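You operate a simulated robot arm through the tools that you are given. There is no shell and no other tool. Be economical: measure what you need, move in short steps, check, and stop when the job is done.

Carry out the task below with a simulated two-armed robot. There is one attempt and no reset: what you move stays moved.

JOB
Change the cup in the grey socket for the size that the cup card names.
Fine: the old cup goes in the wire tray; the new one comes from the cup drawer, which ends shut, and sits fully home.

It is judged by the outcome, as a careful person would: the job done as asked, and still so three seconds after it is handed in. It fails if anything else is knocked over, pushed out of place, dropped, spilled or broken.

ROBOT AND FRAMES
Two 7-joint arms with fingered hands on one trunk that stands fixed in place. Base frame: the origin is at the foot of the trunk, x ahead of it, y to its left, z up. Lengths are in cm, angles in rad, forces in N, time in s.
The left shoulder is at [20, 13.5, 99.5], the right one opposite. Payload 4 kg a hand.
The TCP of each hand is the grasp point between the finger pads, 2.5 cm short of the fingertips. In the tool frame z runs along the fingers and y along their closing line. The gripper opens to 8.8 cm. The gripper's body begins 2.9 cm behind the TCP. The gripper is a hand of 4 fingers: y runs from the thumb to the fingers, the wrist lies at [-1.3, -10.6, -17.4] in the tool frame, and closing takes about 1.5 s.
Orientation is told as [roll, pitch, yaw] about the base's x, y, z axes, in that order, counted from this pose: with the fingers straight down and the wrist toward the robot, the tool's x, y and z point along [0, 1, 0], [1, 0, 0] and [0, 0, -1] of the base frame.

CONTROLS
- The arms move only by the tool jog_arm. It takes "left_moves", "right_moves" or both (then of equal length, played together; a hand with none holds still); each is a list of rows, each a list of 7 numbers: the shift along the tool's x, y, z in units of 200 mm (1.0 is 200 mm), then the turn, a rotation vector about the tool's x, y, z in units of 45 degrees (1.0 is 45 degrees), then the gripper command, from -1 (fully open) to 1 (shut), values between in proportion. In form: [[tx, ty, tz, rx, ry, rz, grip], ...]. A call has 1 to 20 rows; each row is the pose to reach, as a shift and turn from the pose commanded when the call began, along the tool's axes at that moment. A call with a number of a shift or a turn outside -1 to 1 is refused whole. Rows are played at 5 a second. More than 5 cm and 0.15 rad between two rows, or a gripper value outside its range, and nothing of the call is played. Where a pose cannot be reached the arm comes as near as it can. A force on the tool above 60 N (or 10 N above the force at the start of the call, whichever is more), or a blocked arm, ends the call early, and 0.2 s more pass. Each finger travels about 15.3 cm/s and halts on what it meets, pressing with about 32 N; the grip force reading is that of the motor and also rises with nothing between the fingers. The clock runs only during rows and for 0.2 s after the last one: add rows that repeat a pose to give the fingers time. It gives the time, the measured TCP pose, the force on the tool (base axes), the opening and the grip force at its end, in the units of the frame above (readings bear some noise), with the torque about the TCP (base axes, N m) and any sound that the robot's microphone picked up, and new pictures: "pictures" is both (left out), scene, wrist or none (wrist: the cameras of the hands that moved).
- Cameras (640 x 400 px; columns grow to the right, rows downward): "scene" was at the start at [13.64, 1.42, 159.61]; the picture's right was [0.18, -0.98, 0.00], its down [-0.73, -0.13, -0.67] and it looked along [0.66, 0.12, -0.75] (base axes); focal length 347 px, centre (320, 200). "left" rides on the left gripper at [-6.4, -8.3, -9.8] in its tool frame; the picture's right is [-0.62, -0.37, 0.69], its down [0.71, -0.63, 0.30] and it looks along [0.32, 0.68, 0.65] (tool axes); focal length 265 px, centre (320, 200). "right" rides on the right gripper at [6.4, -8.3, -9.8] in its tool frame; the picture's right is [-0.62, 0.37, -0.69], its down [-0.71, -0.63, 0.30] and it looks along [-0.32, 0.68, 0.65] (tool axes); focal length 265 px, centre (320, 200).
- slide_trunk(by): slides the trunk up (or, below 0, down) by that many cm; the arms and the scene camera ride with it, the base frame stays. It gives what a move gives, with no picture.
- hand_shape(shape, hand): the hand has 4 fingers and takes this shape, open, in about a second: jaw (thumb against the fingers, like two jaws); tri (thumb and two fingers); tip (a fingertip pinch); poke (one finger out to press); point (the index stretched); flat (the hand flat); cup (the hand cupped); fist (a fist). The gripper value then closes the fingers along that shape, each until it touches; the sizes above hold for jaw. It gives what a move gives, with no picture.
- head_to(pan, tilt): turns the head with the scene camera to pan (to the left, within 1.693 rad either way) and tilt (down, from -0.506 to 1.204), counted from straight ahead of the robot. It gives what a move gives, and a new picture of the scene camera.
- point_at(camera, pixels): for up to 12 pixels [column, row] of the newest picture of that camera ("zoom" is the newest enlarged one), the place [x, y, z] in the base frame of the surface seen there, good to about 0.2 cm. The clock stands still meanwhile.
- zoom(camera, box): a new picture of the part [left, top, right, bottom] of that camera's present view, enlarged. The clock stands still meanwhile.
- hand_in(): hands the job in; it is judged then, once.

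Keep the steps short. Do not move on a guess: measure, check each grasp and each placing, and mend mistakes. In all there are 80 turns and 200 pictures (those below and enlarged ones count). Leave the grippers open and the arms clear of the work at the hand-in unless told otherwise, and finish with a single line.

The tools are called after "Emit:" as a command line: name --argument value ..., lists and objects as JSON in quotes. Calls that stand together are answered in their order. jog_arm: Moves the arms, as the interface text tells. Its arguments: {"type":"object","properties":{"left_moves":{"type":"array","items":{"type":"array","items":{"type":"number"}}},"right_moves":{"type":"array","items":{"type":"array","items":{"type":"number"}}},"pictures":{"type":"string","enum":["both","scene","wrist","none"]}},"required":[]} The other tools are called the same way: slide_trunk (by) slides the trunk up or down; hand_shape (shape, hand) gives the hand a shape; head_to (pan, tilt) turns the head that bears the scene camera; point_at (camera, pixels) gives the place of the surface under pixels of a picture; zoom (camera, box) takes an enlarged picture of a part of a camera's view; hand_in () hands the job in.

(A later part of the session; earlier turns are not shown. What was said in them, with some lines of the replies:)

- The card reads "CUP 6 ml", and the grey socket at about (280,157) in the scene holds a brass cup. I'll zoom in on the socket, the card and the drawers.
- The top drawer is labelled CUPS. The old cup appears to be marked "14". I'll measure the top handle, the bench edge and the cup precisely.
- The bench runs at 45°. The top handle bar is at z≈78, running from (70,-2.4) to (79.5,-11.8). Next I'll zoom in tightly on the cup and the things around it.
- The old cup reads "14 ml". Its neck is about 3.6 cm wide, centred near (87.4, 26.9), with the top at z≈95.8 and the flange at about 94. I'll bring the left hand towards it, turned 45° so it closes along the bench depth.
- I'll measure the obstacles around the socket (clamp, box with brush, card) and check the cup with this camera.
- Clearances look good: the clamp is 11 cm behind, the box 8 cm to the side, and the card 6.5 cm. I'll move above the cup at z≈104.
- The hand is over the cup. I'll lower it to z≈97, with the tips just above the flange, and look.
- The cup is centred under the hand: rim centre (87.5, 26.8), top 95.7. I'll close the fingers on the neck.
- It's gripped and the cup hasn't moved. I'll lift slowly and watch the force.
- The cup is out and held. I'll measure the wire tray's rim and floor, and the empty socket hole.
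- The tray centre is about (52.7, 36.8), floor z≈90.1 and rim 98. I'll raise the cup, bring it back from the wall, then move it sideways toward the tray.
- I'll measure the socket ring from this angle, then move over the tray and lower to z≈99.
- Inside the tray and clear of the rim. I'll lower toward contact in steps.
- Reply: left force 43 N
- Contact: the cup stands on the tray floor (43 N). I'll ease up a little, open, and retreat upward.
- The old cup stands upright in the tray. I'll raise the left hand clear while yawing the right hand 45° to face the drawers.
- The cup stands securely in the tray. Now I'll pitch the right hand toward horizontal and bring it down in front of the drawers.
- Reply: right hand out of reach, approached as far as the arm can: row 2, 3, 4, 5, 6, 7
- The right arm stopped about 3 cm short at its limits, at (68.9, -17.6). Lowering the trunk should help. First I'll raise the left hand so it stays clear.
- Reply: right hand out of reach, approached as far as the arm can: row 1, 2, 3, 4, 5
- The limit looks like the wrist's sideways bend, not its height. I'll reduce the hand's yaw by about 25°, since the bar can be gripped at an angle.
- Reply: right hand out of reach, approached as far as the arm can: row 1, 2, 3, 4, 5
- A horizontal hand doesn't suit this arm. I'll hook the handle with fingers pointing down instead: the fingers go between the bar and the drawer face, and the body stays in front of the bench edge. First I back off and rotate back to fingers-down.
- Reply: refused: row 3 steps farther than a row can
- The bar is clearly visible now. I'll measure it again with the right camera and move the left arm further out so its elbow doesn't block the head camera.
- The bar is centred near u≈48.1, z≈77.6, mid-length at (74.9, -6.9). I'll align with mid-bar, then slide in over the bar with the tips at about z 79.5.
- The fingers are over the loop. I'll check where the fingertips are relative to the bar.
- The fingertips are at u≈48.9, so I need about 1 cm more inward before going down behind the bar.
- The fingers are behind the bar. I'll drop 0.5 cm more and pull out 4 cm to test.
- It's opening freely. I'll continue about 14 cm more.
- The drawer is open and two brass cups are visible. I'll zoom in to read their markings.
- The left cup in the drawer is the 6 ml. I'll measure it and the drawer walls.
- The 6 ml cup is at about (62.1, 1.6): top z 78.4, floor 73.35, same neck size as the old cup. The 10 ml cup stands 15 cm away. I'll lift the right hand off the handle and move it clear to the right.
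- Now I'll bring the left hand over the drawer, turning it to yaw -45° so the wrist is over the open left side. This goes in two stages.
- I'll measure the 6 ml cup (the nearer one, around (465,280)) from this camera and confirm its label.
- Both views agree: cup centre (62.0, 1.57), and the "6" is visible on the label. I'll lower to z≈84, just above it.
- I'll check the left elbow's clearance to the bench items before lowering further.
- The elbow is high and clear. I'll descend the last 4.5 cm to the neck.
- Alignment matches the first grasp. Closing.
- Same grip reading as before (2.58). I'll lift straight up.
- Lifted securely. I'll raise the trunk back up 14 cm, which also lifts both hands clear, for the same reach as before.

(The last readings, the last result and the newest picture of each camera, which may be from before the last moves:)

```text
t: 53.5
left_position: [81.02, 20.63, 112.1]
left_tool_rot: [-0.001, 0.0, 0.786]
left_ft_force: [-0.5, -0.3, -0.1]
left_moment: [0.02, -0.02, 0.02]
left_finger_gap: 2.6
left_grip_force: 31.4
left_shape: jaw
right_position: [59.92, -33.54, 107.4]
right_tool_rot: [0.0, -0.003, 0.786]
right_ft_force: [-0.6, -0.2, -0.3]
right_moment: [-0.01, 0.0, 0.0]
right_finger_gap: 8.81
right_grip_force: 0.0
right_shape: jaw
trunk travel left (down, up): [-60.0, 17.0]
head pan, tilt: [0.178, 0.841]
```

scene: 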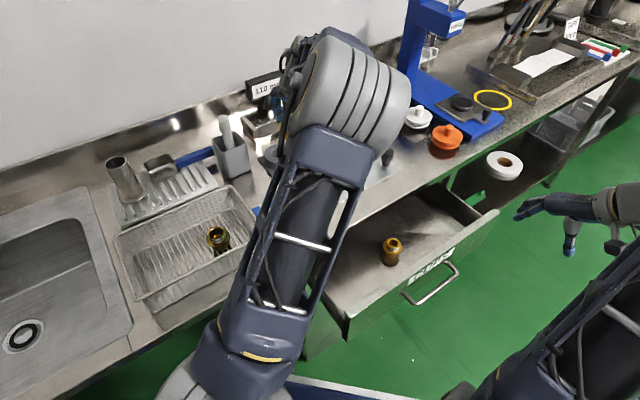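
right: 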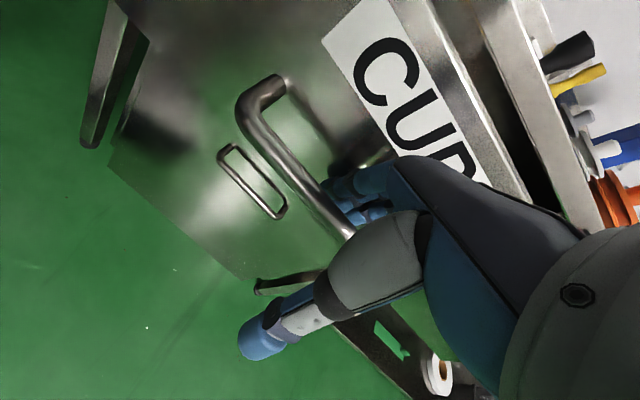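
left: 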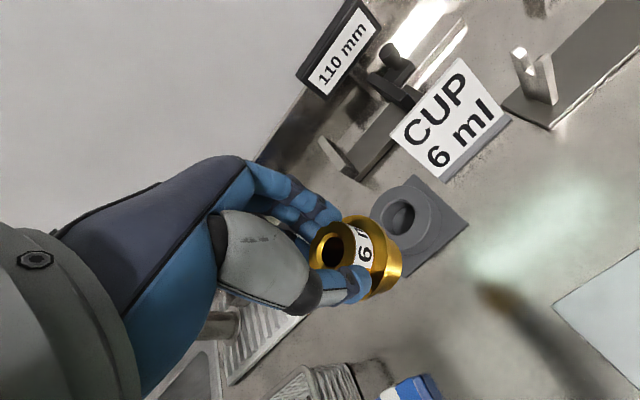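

The cup stayed firm. I'll move above the socket at (87.5, 26.8), z≈103, with the cup bottom about 3 cm above the ring.

Emit:
jog_arm --left_moves '[[0, 0.12, 0.05, 0, 0, 0, 1], [-0.005, 0.25, 0.15, 0, 0, 0, 1], [-0.011, 0.37, 0.25, 0, 0, 0, 1], [-0.011, 0.449, 0.35, 0, 0, 0, 1], [-0.011, 0.449, 0.445, 0, 0, 0, 1], [-0.011, 0.449, 0.445, 0, 0, 0, 1]]' --pictures "wrist"

Emit:
zoom --camera "left" --box '[300, 180, 520, 370]'

```text
t: 54.9
left_position: [87.65, 26.62, 103.09]
left_tool_rot: [0.0, -0.001, 0.785]
left_ft_force: [-0.3, 0.3, -1.2]
left_moment: [0.02, 0.02, -0.02]
left_finger_gap: 2.59
left_grip_force: 32.0
left_shape: jaw
right_position: [60.01, -33.34, 107.25]
right_tool_rot: [0.001, -0.003, 0.786]
right_ft_force: [-0.6, -0.3, 0.1]
right_moment: [0.03, 0.03, -0.01]
right_finger_gap: 8.8
right_grip_force: 0.1
right_shape: jaw
trunk travel left (down, up): [-60.0, 17.0]
head pan, tilt: [0.178, 0.841]
```

left: 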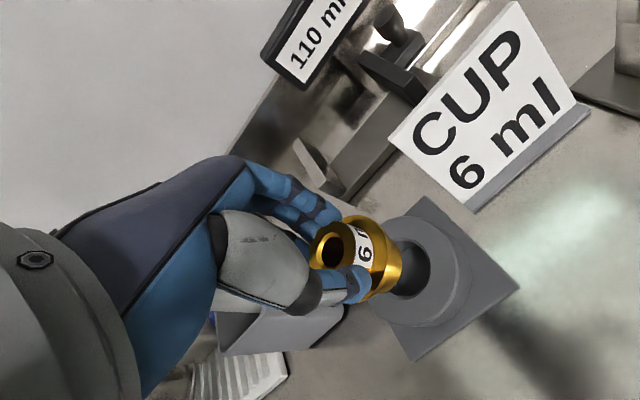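

```text
2.11 times, centred on (410, 275) of left
```

zoom: 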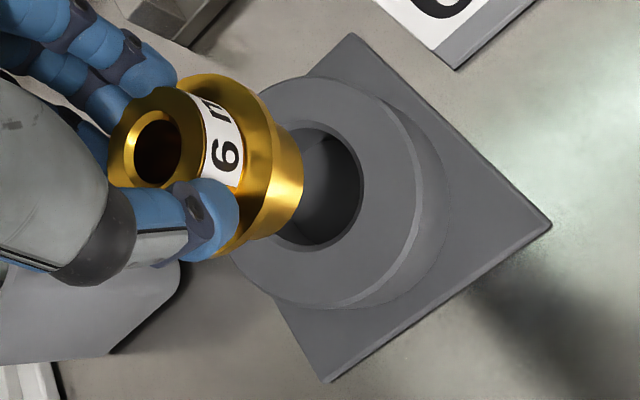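

I'll lower so the cup's bottom is just above the ring and check alignment.

Emit:
jog_arm --left_moves '[[0, 0, 0.08, 0, 0, 0, 1], [0, 0, 0.14, 0, 0, 0, 1], [0, 0, 0.14, 0, 0, 0, 1]]' --pictures "none"

Emit:
zoom --camera "left" --box '[310, 190, 470, 330]'

Emit:
zoom --camera "scene" --box '[240, 110, 340, 190]'

```text
t: 55.7
left_position: [87.63, 26.8, 100.22]
left_tool_rot: [0.0, 0.001, 0.787]
left_ft_force: [1.2, 0.8, -1.6]
left_moment: [0.02, 0.01, 0.01]
left_finger_gap: 2.61
left_grip_force: 31.6
left_shape: jaw
right_position: [60.05, -33.39, 107.36]
right_tool_rot: [0.0, -0.004, 0.786]
right_ft_force: [0.0, -0.1, -0.1]
right_moment: [0.01, 0.01, -0.02]
right_finger_gap: 8.78
right_grip_force: 0.0
right_shape: jaw
trunk travel left (down, up): [-60.0, 17.0]
head pan, tilt: [0.178, 0.841]
```

```text
2.86 times, centred on (390, 260) of left
```

zoom: 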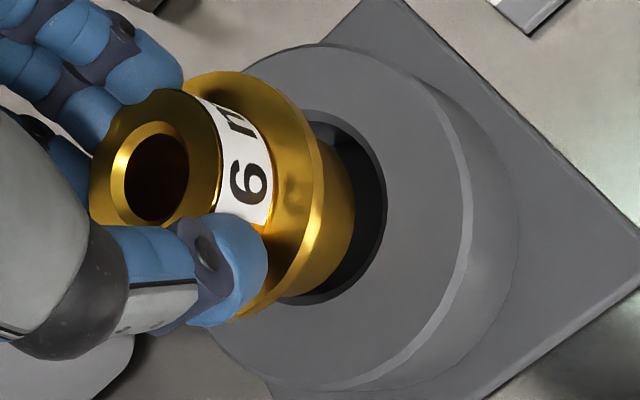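

```text
5.00 times, centred on (290, 150) of scene
```

zoom: 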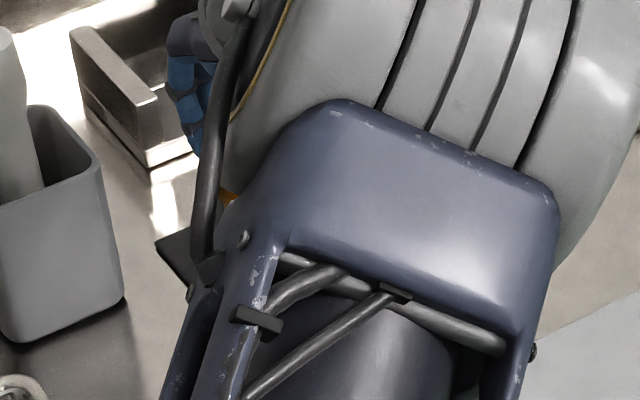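

It's lined up. I'll lower into the hole in stages, checking force.

Emit:
jog_arm --left_moves '[[0, 0, 0.025, 0, 0, 0, 1], [0, 0, 0.05, 0, 0, 0, 1], [0, 0, 0.075, 0, 0, 0, 1], [0, 0, 0.1, 0, 0, 0, 1], [0, 0, 0.1, 0, 0, 0, 1]]' --pictures "none"

Emit:
zoom --camera "left" --box '[310, 190, 470, 330]'

```text
t: 56.9
left_position: [87.63, 26.73, 98.24]
left_tool_rot: [-0.001, -0.001, 0.786]
left_ft_force: [0.7, -1.3, -0.5]
left_moment: [0.02, -0.05, 0.0]
left_finger_gap: 2.59
left_grip_force: 32.7
left_shape: jaw
right_position: [60.08, -33.42, 107.34]
right_tool_rot: [-0.001, -0.004, 0.783]
right_ft_force: [0.1, 0.6, 0.5]
right_moment: [0.01, -0.02, 0.01]
right_finger_gap: 8.74
right_grip_force: 0.0
right_shape: jaw
trunk travel left (down, up): [-60.0, 17.0]
head pan, tilt: [0.178, 0.841]
```

```text
2.86 times, centred on (390, 260) of left
```

zoom: 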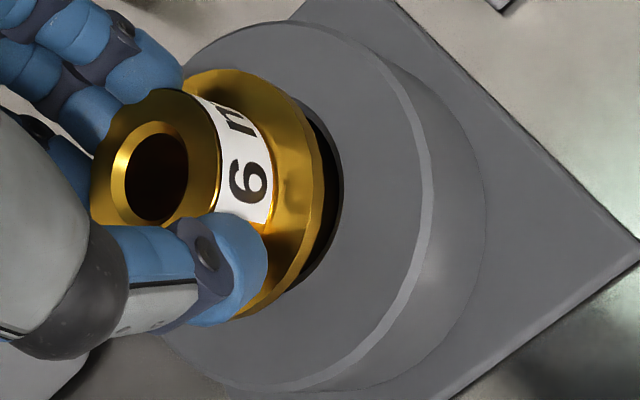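

Emit:
jog_arm --left_moves '[[0, 0, 0.03, 0, 0, 0, 1], [0, 0, 0.055, 0, 0, 0, 1], [0, 0, 0.066, 0, 0, 0, 1], [0, 0, 0.066, 0, 0, 0, 1]]' --pictures "none"

Emit:
zoom --camera "left" --box '[310, 190, 470, 330]'

```text
t: 57.9
left_position: [87.55, 26.6, 97.04]
left_tool_rot: [-0.001, -0.003, 0.786]
left_ft_force: [1.7, -1.6, 9.1]
left_moment: [0.04, -0.03, 0.04]
left_finger_gap: 2.63
left_grip_force: 32.2
left_shape: jaw
right_position: [60.08, -33.43, 107.36]
right_tool_rot: [0.0, -0.003, 0.783]
right_ft_force: [0.0, -0.1, 0.1]
right_moment: [0.05, -0.01, -0.03]
right_finger_gap: 8.76
right_grip_force: 0.1
right_shape: jaw
trunk travel left (down, up): [-60.0, 17.0]
head pan, tilt: [0.178, 0.841]
```

```text
2.86 times, centred on (390, 260) of left
```

zoom: 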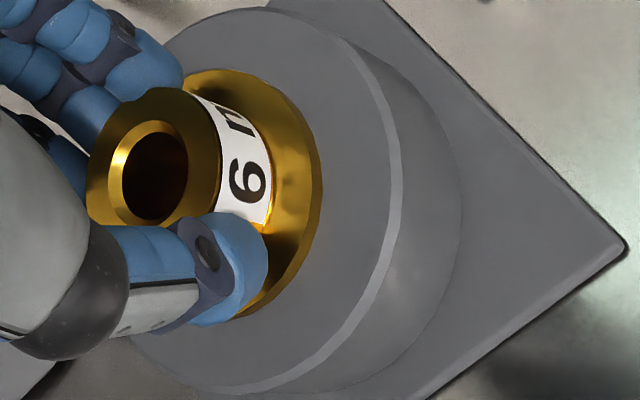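

First contact at 9 N, with the flange meeting the ring. I'll press a touch, then release slowly.

Emit:
jog_arm --left_moves '[[0, 0, 0.008, 0, 0, 0, 1], [0, 0, 0.008, 0, 0, 0, 1]]' --pictures "none"

Emit:
jog_arm --left_moves '[[0, 0, -0.005, 0, 0, 0, 1], [0, 0, -0.005, 0, 0, 0, 0.3], [0, 0, -0.005, 0, 0, 0, -0.2], [0, 0, -0.005, 0, 0, 0, -0.6], [0, 0, -0.005, 0, 0, 0, -1], [0, 0, -0.005, 0, 0, 0, -1], [0, 0, -0.005, 0, 0, 0, -1]]' --pictures "none"

Emit:
zoom --camera "left" --box '[260, 170, 480, 350]'

```text
t: 58.5
left_position: [87.75, 26.69, 97.01]
left_tool_rot: [-0.002, -0.003, 0.785]
left_ft_force: [-0.1, -3.0, 19.8]
left_moment: [0.0, -0.04, 0.01]
left_finger_gap: 2.7
left_grip_force: 31.9
left_shape: jaw
right_position: [60.13, -33.51, 107.48]
right_tool_rot: [0.0, -0.003, 0.784]
right_ft_force: [-0.5, 0.6, -1.2]
right_moment: [-0.03, -0.01, 0.0]
right_finger_gap: 8.76
right_grip_force: 0.0
right_shape: jaw
trunk travel left (down, up): [-60.0, 17.0]
head pan, tilt: [0.178, 0.841]
```

```text
t: 60.1
left_position: [87.58, 26.67, 96.82]
left_tool_rot: [-0.001, 0.0, 0.784]
left_ft_force: [1.0, -0.1, 0.2]
left_moment: [-0.01, -0.04, -0.01]
left_finger_gap: 8.8
left_grip_force: 0.1
left_shape: jaw
right_position: [59.94, -33.43, 107.45]
right_tool_rot: [0.0, -0.002, 0.786]
right_ft_force: [-0.7, 0.2, -0.6]
right_moment: [0.0, 0.0, 0.0]
right_finger_gap: 8.77
right_grip_force: 0.0
right_shape: jaw
trunk travel left (down, up): [-60.0, 17.0]
head pan, tilt: [0.178, 0.841]
```

```text
2.22 times, centred on (370, 260) of left
```

zoom: 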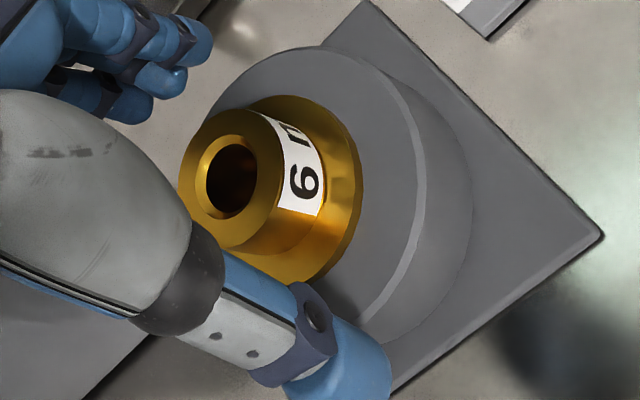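

Released, and it looks seated. I'll raise the left hand straight up and measure.

Emit:
jog_arm --left_moves '[[0, 0, -0.1, 0, 0, 0, -1], [0, 0, -0.25, 0, 0, 0, -1], [0, 0, -0.4, 0, 0, 0, -1], [0, 0, -0.55, 0, 0, 0, -1], [0, -0.2, -0.65, 0, 0, 0, -1], [0, -0.4, -0.7, 0, 0, 0, -1], [0, -0.6, -0.7, 0, 0, 0, -1], [0, -0.6, -0.7, 0, 0, 0, -1]]'

Emit:
zoom --camera "left" --box '[380, 90, 560, 230]'

```text
t: 61.9
left_position: [79.14, 18.41, 110.93]
left_tool_rot: [0.001, 0.0, 0.786]
left_ft_force: [-0.1, -0.5, -0.2]
left_moment: [-0.01, -0.02, 0.0]
left_finger_gap: 8.8
left_grip_force: 0.0
left_shape: jaw
right_position: [59.97, -33.4, 107.35]
right_tool_rot: [0.0, -0.003, 0.788]
right_ft_force: [-0.2, 0.0, -1.3]
right_moment: [-0.01, -0.01, -0.01]
right_finger_gap: 8.75
right_grip_force: 0.1
right_shape: jaw
trunk travel left (down, up): [-60.0, 17.0]
head pan, tilt: [0.178, 0.841]
```

scene: 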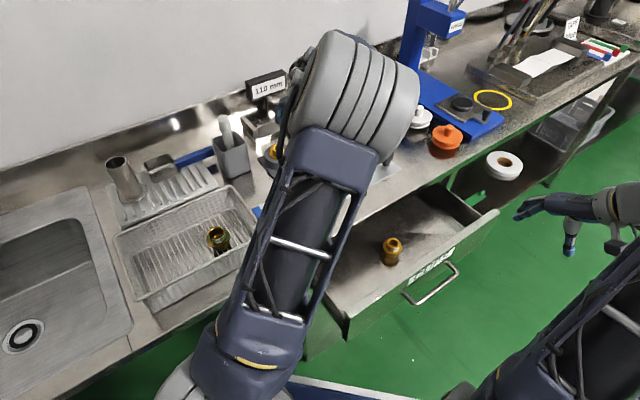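
left: 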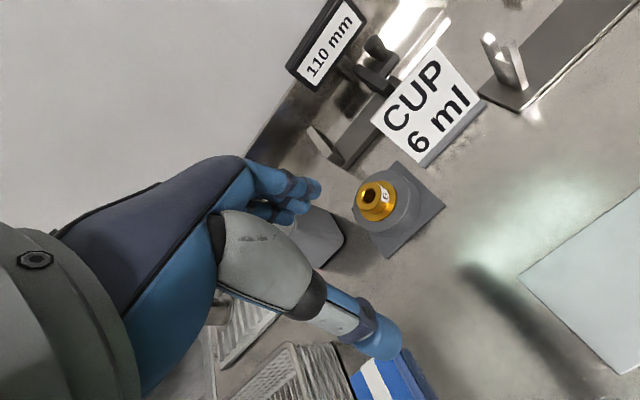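

```text
2.86 times, centred on (470, 160) of left
```

zoom: 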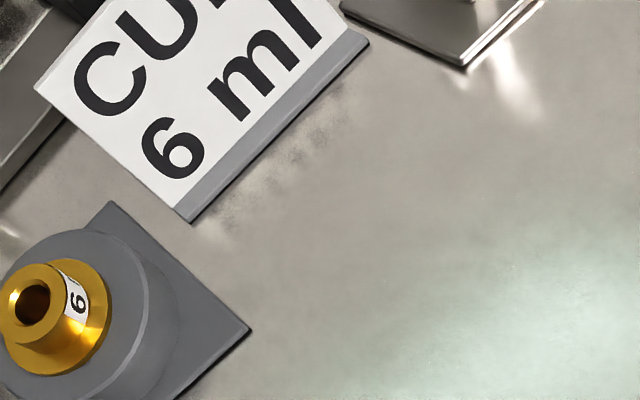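

Emit:
zoom --camera "left" --box '[340, 155, 450, 265]'

Emit:
point_at --camera "zoom" --pixels '[[130, 90], [130, 180], [90, 130], [175, 130], [215, 180], [170, 215], [260, 180], [200, 250], [150, 60]]'

Emit:
jog_arm --left_moves '[[0, -0.12, -0.1, 0, 0, 0, -1], [0.05, -0.24, -0.2, 0, 0, 0, -1], [0.15, -0.34, -0.3, 0, 0, 0, -1], [0.28, -0.4, -0.4, 0, 0, 0, -1], [0.42, -0.45, -0.5, 0, 0, 0, -1], [0.58, -0.45, -0.5, 0, 0, 0, -1], [0.74, -0.45, -0.5, 0, 0, 0, -1], [0.74, -0.45, -0.5, 0, 0, 0, -1]]' --pictures "scene"

```text
3.64 times, centred on (395, 210) of left
```

zoom: 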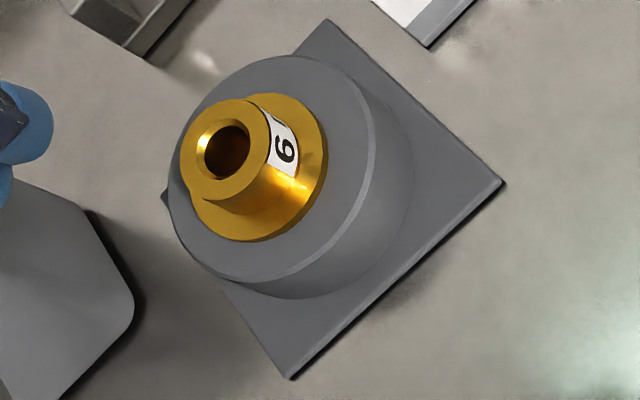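

```text
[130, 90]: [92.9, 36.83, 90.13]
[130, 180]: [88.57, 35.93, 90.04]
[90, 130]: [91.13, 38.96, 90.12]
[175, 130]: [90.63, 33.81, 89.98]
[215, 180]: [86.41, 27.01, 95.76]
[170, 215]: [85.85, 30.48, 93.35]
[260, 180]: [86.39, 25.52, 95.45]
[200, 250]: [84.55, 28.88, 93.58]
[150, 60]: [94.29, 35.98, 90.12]
```

```text
t: 63.7
left_position: [62.18, 22.3, 120.89]
left_tool_rot: [0.001, 0.001, 0.787]
left_ft_force: [0.3, -0.3, -0.5]
left_moment: [0.01, -0.02, 0.0]
left_finger_gap: 8.78
left_grip_force: 0.1
left_shape: jaw
right_position: [60.02, -33.45, 107.36]
right_tool_rot: [0.0, -0.002, 0.785]
right_ft_force: [0.9, -0.4, -0.5]
right_moment: [0.03, 0.02, 0.03]
right_finger_gap: 8.8
right_grip_force: 0.1
right_shape: jaw
trunk travel left (down, up): [-60.0, 17.0]
head pan, tilt: [0.178, 0.841]
```

scene: 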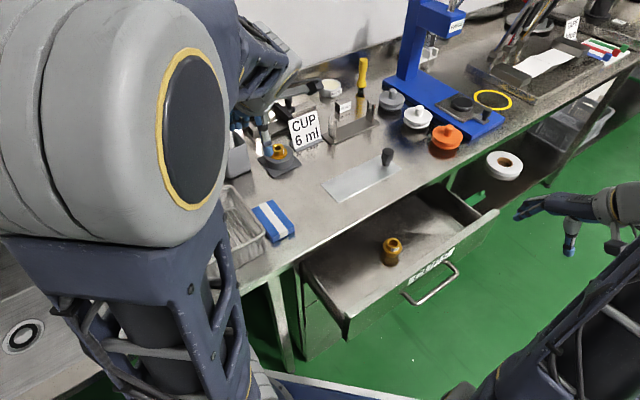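

The new rim is at z 95.76, the same height as the old cup when seated, so it's fully home. Next I'll close the drawer. I'll measure the open handle and lower the trunk for reach.

Emit:
point_at --camera "scene" --pixels '[[425, 300], [440, 291], [455, 280], [412, 300], [345, 330], [470, 235]]'

Emit:
slide_trunk --by -14

Emit:
jog_arm --right_moves '[[0.14, 0.0, 0.1, 0, 0, 0, -1], [0.27, 0.0, 0.25, 0, 0, 0, -1], [0.4, 0.0, 0.4, 0, 0, 0, -1], [0.4, 0.0, 0.55, 0, 0, 0, -1], [0.4, 0.0, 0.68, 0, 0, 0, -1], [0.4, 0.05, 0.76, 0, 0, 0, -1], [0.4, 0.05, 0.76, 0, 0, 0, -1]]'

```text
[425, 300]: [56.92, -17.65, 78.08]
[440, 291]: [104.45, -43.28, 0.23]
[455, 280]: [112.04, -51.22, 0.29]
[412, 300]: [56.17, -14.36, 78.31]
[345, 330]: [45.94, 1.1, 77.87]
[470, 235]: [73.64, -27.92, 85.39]
```

```text
t: 65.4
left_position: [62.23, 22.27, 106.93]
left_tool_rot: [0.0, -0.001, 0.786]
left_ft_force: [0.3, 0.6, 0.7]
left_moment: [0.02, 0.01, 0.0]
left_finger_gap: 8.78
left_grip_force: 0.1
left_shape: jaw
right_position: [60.01, -33.5, 93.38]
right_tool_rot: [0.001, -0.002, 0.784]
right_ft_force: [-0.1, 0.6, -0.2]
right_moment: [-0.01, -0.03, 0.03]
right_finger_gap: 8.78
right_grip_force: 0.1
right_shape: jaw
trunk travel left (down, up): [-46.0, 31.0]
head pan, tilt: [0.178, 0.841]
```

```text
t: 67.0
left_position: [62.38, 22.3, 106.88]
left_tool_rot: [0.0, 0.0, 0.785]
left_ft_force: [-0.2, 0.2, -0.3]
left_moment: [0.04, 0.04, -0.03]
left_finger_gap: 8.8
left_grip_force: 0.0
left_shape: jaw
right_position: [55.11, -26.99, 78.19]
right_tool_rot: [-0.001, -0.004, 0.784]
right_ft_force: [0.6, 0.4, 0.6]
right_moment: [0.02, 0.0, 0.03]
right_finger_gap: 8.78
right_grip_force: 0.0
right_shape: jaw
trunk travel left (down, up): [-46.0, 31.0]
head pan, tilt: [0.178, 0.841]
```

scene: 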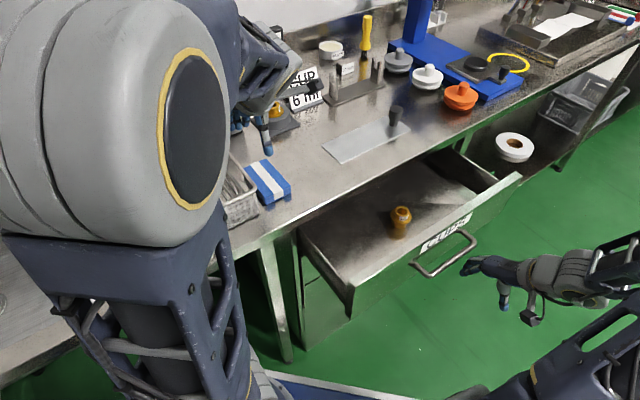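
right: 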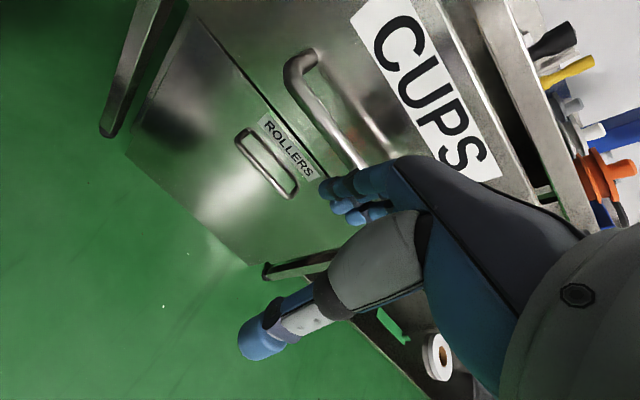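

The fingers' backs face the handle bar. I'll push gently 10 cm and check.

Emit:
jog_arm --right_moves '[[0, 0.06, 0, 0, 0, 0, -1], [0, 0.12, 0, 0, 0, 0, -1], [0, 0.17, 0, 0, 0, 0, -1], [0, 0.22, 0, 0, 0, 0, -1], [0, 0.28, 0, 0, 0, 0, -1], [0, 0.34, 0, 0, 0, 0, -1], [0, 0.4, 0, 0, 0, 0, -1], [0, 0.46, 0, 0, 0, 0, -1], [0, 0.52, 0, 0, 0, 0, -1], [0, 0.52, 0, 0, 0, 0, -1]]'

```text
t: 69.2
left_position: [62.25, 22.27, 106.86]
left_tool_rot: [-0.001, 0.0, 0.785]
left_ft_force: [-0.7, -0.1, 0.1]
left_moment: [0.0, 0.01, 0.01]
left_finger_gap: 8.8
left_grip_force: 0.2
left_shape: jaw
right_position: [62.47, -19.79, 78.21]
right_tool_rot: [0.001, -0.004, 0.782]
right_ft_force: [0.1, 0.4, 0.1]
right_moment: [-0.01, -0.02, 0.01]
right_finger_gap: 8.77
right_grip_force: 0.0
right_shape: jaw
trunk travel left (down, up): [-46.0, 31.0]
head pan, tilt: [0.178, 0.841]
```

scene: 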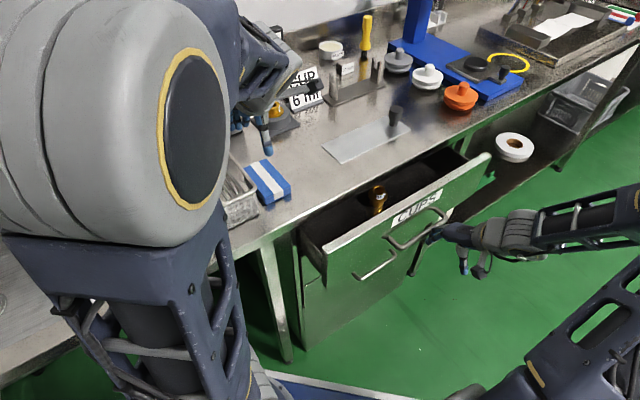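
right: 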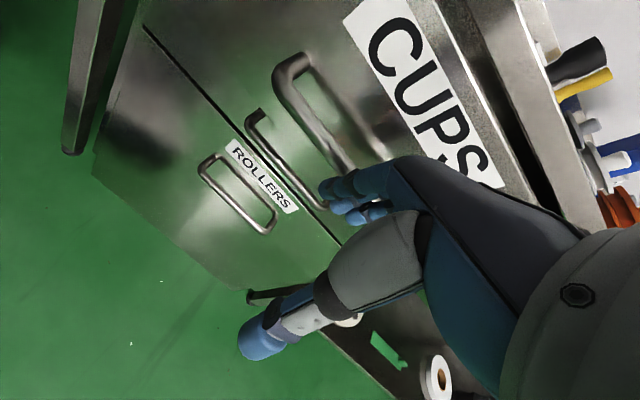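

It's closing smoothly and the 10 ml cup is still standing. I'll continue 10.5 cm, slowing at the end.

Emit:
jog_arm --right_moves '[[0, 0.06, 0, 0, 0, 0, -1], [0, 0.12, 0, 0, 0, 0, -1], [0, 0.18, 0, 0, 0, 0, -1], [0, 0.24, 0, 0, 0, 0, -1], [0, 0.3, 0, 0, 0, 0, -1], [0, 0.36, 0, 0, 0, 0, -1], [0, 0.41, 0, 0, 0, 0, -1], [0, 0.46, 0, 0, 0, 0, -1], [0, 0.5, 0, 0, 0, 0, -1], [0, 0.53, 0, 0, 0, 0, -1], [0, 0.53, 0, 0, 0, 0, -1]]'

Emit:
point_at --camera "right" --pixels '[[290, 90], [310, 120], [330, 150], [190, 110]]'

```text
t: 71.6
left_position: [62.2, 22.24, 106.9]
left_tool_rot: [-0.002, 0.0, 0.784]
left_ft_force: [0.5, 0.5, -0.7]
left_moment: [-0.01, -0.01, 0.05]
left_finger_gap: 8.79
left_grip_force: 0.1
left_shape: jaw
right_position: [70.14, -12.0, 78.3]
right_tool_rot: [-0.001, -0.006, 0.784]
right_ft_force: [0.4, -0.2, 1.4]
right_moment: [-0.01, 0.03, 0.0]
right_finger_gap: 8.75
right_grip_force: 0.0
right_shape: jaw
trunk travel left (down, up): [-46.0, 31.0]
head pan, tilt: [0.178, 0.841]
```

scene: 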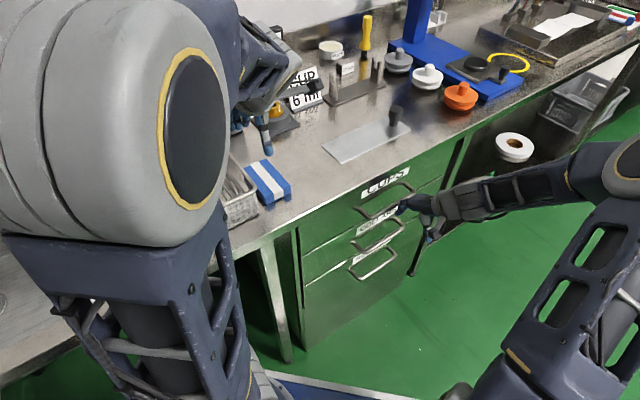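
right: 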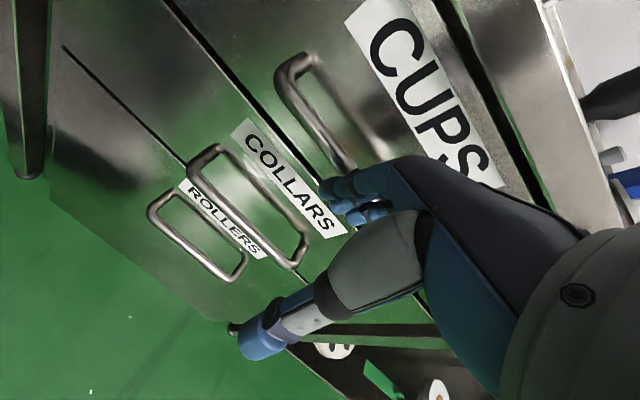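

```text
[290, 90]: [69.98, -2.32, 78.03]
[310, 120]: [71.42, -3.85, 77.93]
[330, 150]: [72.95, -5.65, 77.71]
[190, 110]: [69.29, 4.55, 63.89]
```

The bar is at u≈47.7, essentially its original value. I'll press a little more to be sure it's shut.

Emit:
jog_arm --right_moves '[[0, 0.015, 0, 0, 0, 0, -1], [0, 0.03, 0, 0, 0, 0, -1], [0, 0.045, 0, 0, 0, 0, -1], [0, 0.045, 0, 0, 0, 0, -1]]' --pictures "none"

Emit:
zoom --camera "scene" --box '[290, 150, 450, 270]'

```text
t: 72.6
left_position: [62.31, 22.23, 106.76]
left_tool_rot: [-0.001, 0.0, 0.785]
left_ft_force: [-0.1, -0.1, 0.7]
left_moment: [0.03, 0.01, -0.01]
left_finger_gap: 8.8
left_grip_force: 0.0
left_shape: jaw
right_position: [70.62, -11.48, 78.29]
right_tool_rot: [0.0, -0.004, 0.783]
right_ft_force: [-4.6, -4.8, 2.2]
right_moment: [0.06, -0.04, -0.07]
right_finger_gap: 8.62
right_grip_force: 0.1
right_shape: jaw
trunk travel left (down, up): [-46.0, 31.0]
head pan, tilt: [0.178, 0.841]
```

```text
3.33 times, centred on (370, 210) of scene
```

zoom: 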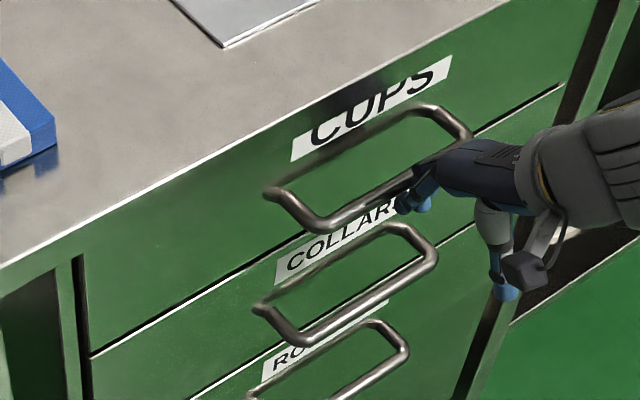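

The drawer is shut and meets firm resistance. I'll back the right hand away and up, then raise the trunk for a final check.

Emit:
jog_arm --right_moves '[[0, -0.1, 0, 0, 0, 0, -1], [0, -0.25, 0, 0, 0, 0, -1], [0, -0.4, 0, 0, 0, 0, -1], [0, -0.55, -0.05, 0, 0, 0, -1], [-0.1, -0.65, -0.2, 0, 0, 0, -1], [-0.2, -0.7, -0.4, 0, 0, 0, -1], [-0.3, -0.7, -0.6, 0, 0, 0, -1], [-0.3, -0.7, -0.8, 0, 0, 0, -1], [-0.3, -0.7, -0.8, 0, 0, 0, -1]]' --pictures "none"

Emit:
slide_trunk --by 14

Emit:
jog_arm --left_moves '[[0.05, -0.05, -0.05, 0, 0, 0.18, -1], [0.05, -0.1, -0.1, 0, 0, 0.36, -1], [0.05, -0.1, -0.15, 0, 0, 0.54, -1], [0.05, -0.1, -0.2, 0, 0, 0.72, -1], [0.05, -0.1, -0.2, 0, 0, 0.72, -1]]'

```text
t: 74.6
left_position: [62.41, 22.19, 106.92]
left_tool_rot: [-0.001, 0.0, 0.784]
left_ft_force: [0.0, 0.7, -0.7]
left_moment: [0.02, -0.01, 0.01]
left_finger_gap: 8.81
left_grip_force: 0.1
left_shape: jaw
right_position: [64.77, -25.54, 94.14]
right_tool_rot: [-0.001, -0.002, 0.785]
right_ft_force: [-0.1, -0.1, 0.2]
right_moment: [-0.01, 0.02, 0.0]
right_finger_gap: 8.81
right_grip_force: 0.0
right_shape: jaw
trunk travel left (down, up): [-46.0, 31.0]
head pan, tilt: [0.178, 0.841]
```

```text
t: 76.3
left_position: [62.28, 22.3, 120.9]
left_tool_rot: [-0.001, 0.001, 0.786]
left_ft_force: [0.4, -0.9, 0.4]
left_moment: [0.01, -0.02, 0.03]
left_finger_gap: 8.81
left_grip_force: 0.0
left_shape: jaw
right_position: [64.81, -25.51, 108.0]
right_tool_rot: [0.0, -0.003, 0.787]
right_ft_force: [0.6, 0.2, -0.1]
right_moment: [-0.03, -0.01, -0.02]
right_finger_gap: 8.78
right_grip_force: 0.0
right_shape: jaw
trunk travel left (down, up): [-60.0, 17.0]
head pan, tilt: [0.178, 0.841]
```

```text
t: 77.5
left_position: [60.16, 21.57, 125.03]
left_tool_rot: [-0.003, 0.0, 0.22]
left_ft_force: [0.1, 0.4, 0.6]
left_moment: [-0.02, 0.01, -0.01]
left_finger_gap: 8.81
left_grip_force: 0.0
left_shape: jaw
right_position: [64.99, -25.54, 108.06]
right_tool_rot: [0.002, -0.003, 0.786]
right_ft_force: [0.6, -0.1, 0.2]
right_moment: [0.01, -0.01, -0.01]
right_finger_gap: 8.78
right_grip_force: 0.0
right_shape: jaw
trunk travel left (down, up): [-60.0, 17.0]
head pan, tilt: [0.178, 0.841]
```

scene: 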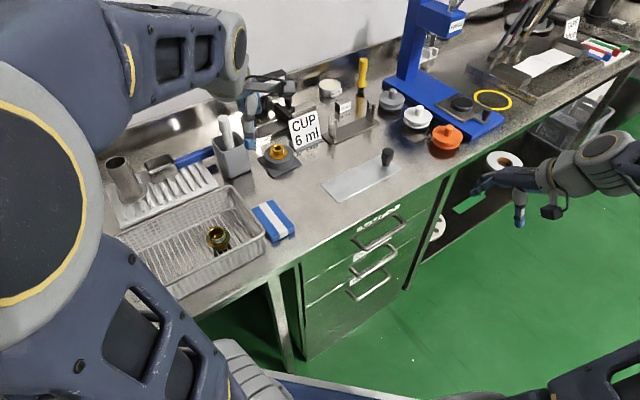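
left: 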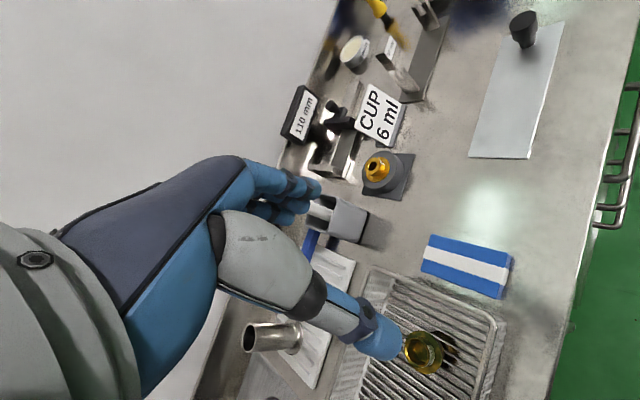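

Last check of the socket, the tray and the drawer.

Emit:
zoom --camera "scene" --box '[250, 130, 310, 180]'

Emit:
zoom --camera "scene" --box '[280, 160, 460, 300]'

Emit:
point_at --camera "scene" --pixels '[[372, 246], [391, 232], [356, 243], [325, 265], [420, 215]]'

```text
8.00 times, centred on (280, 155) of scene
```

zoom: 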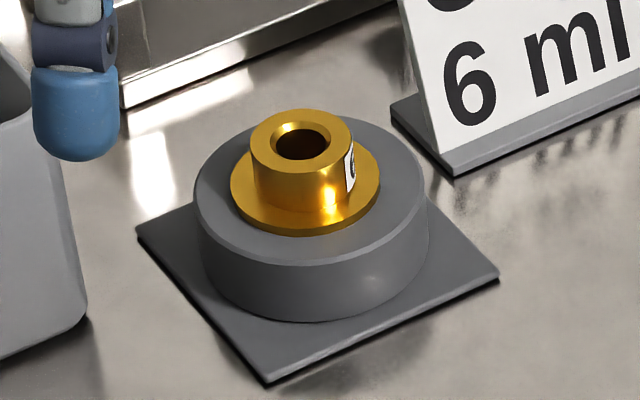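

```text
2.86 times, centred on (370, 230) of scene
```

zoom: 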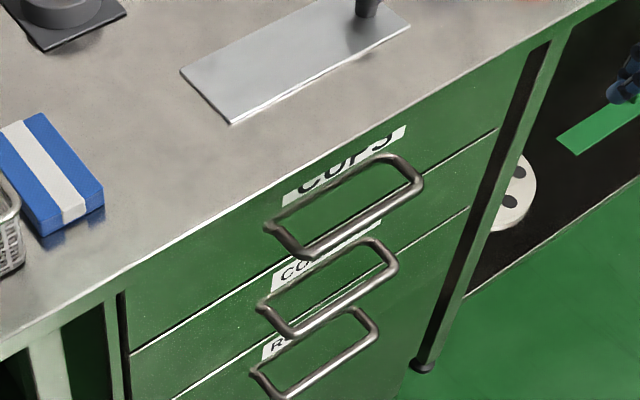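

```text
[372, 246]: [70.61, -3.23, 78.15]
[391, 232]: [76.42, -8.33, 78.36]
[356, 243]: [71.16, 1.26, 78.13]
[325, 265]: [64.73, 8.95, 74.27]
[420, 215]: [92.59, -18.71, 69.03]
```

The handle is back at its starting coordinates, the 6 ml cup sits flush in the socket, and the old cup stands in the tray. Handing in.

Emit:
hand_in

```text
The job is handed in.
```

The 6 ml cup is fully home in the grey socket, the old 14 ml cup is in the wire tray, the cup drawer is shut, and both hands are open and clear.
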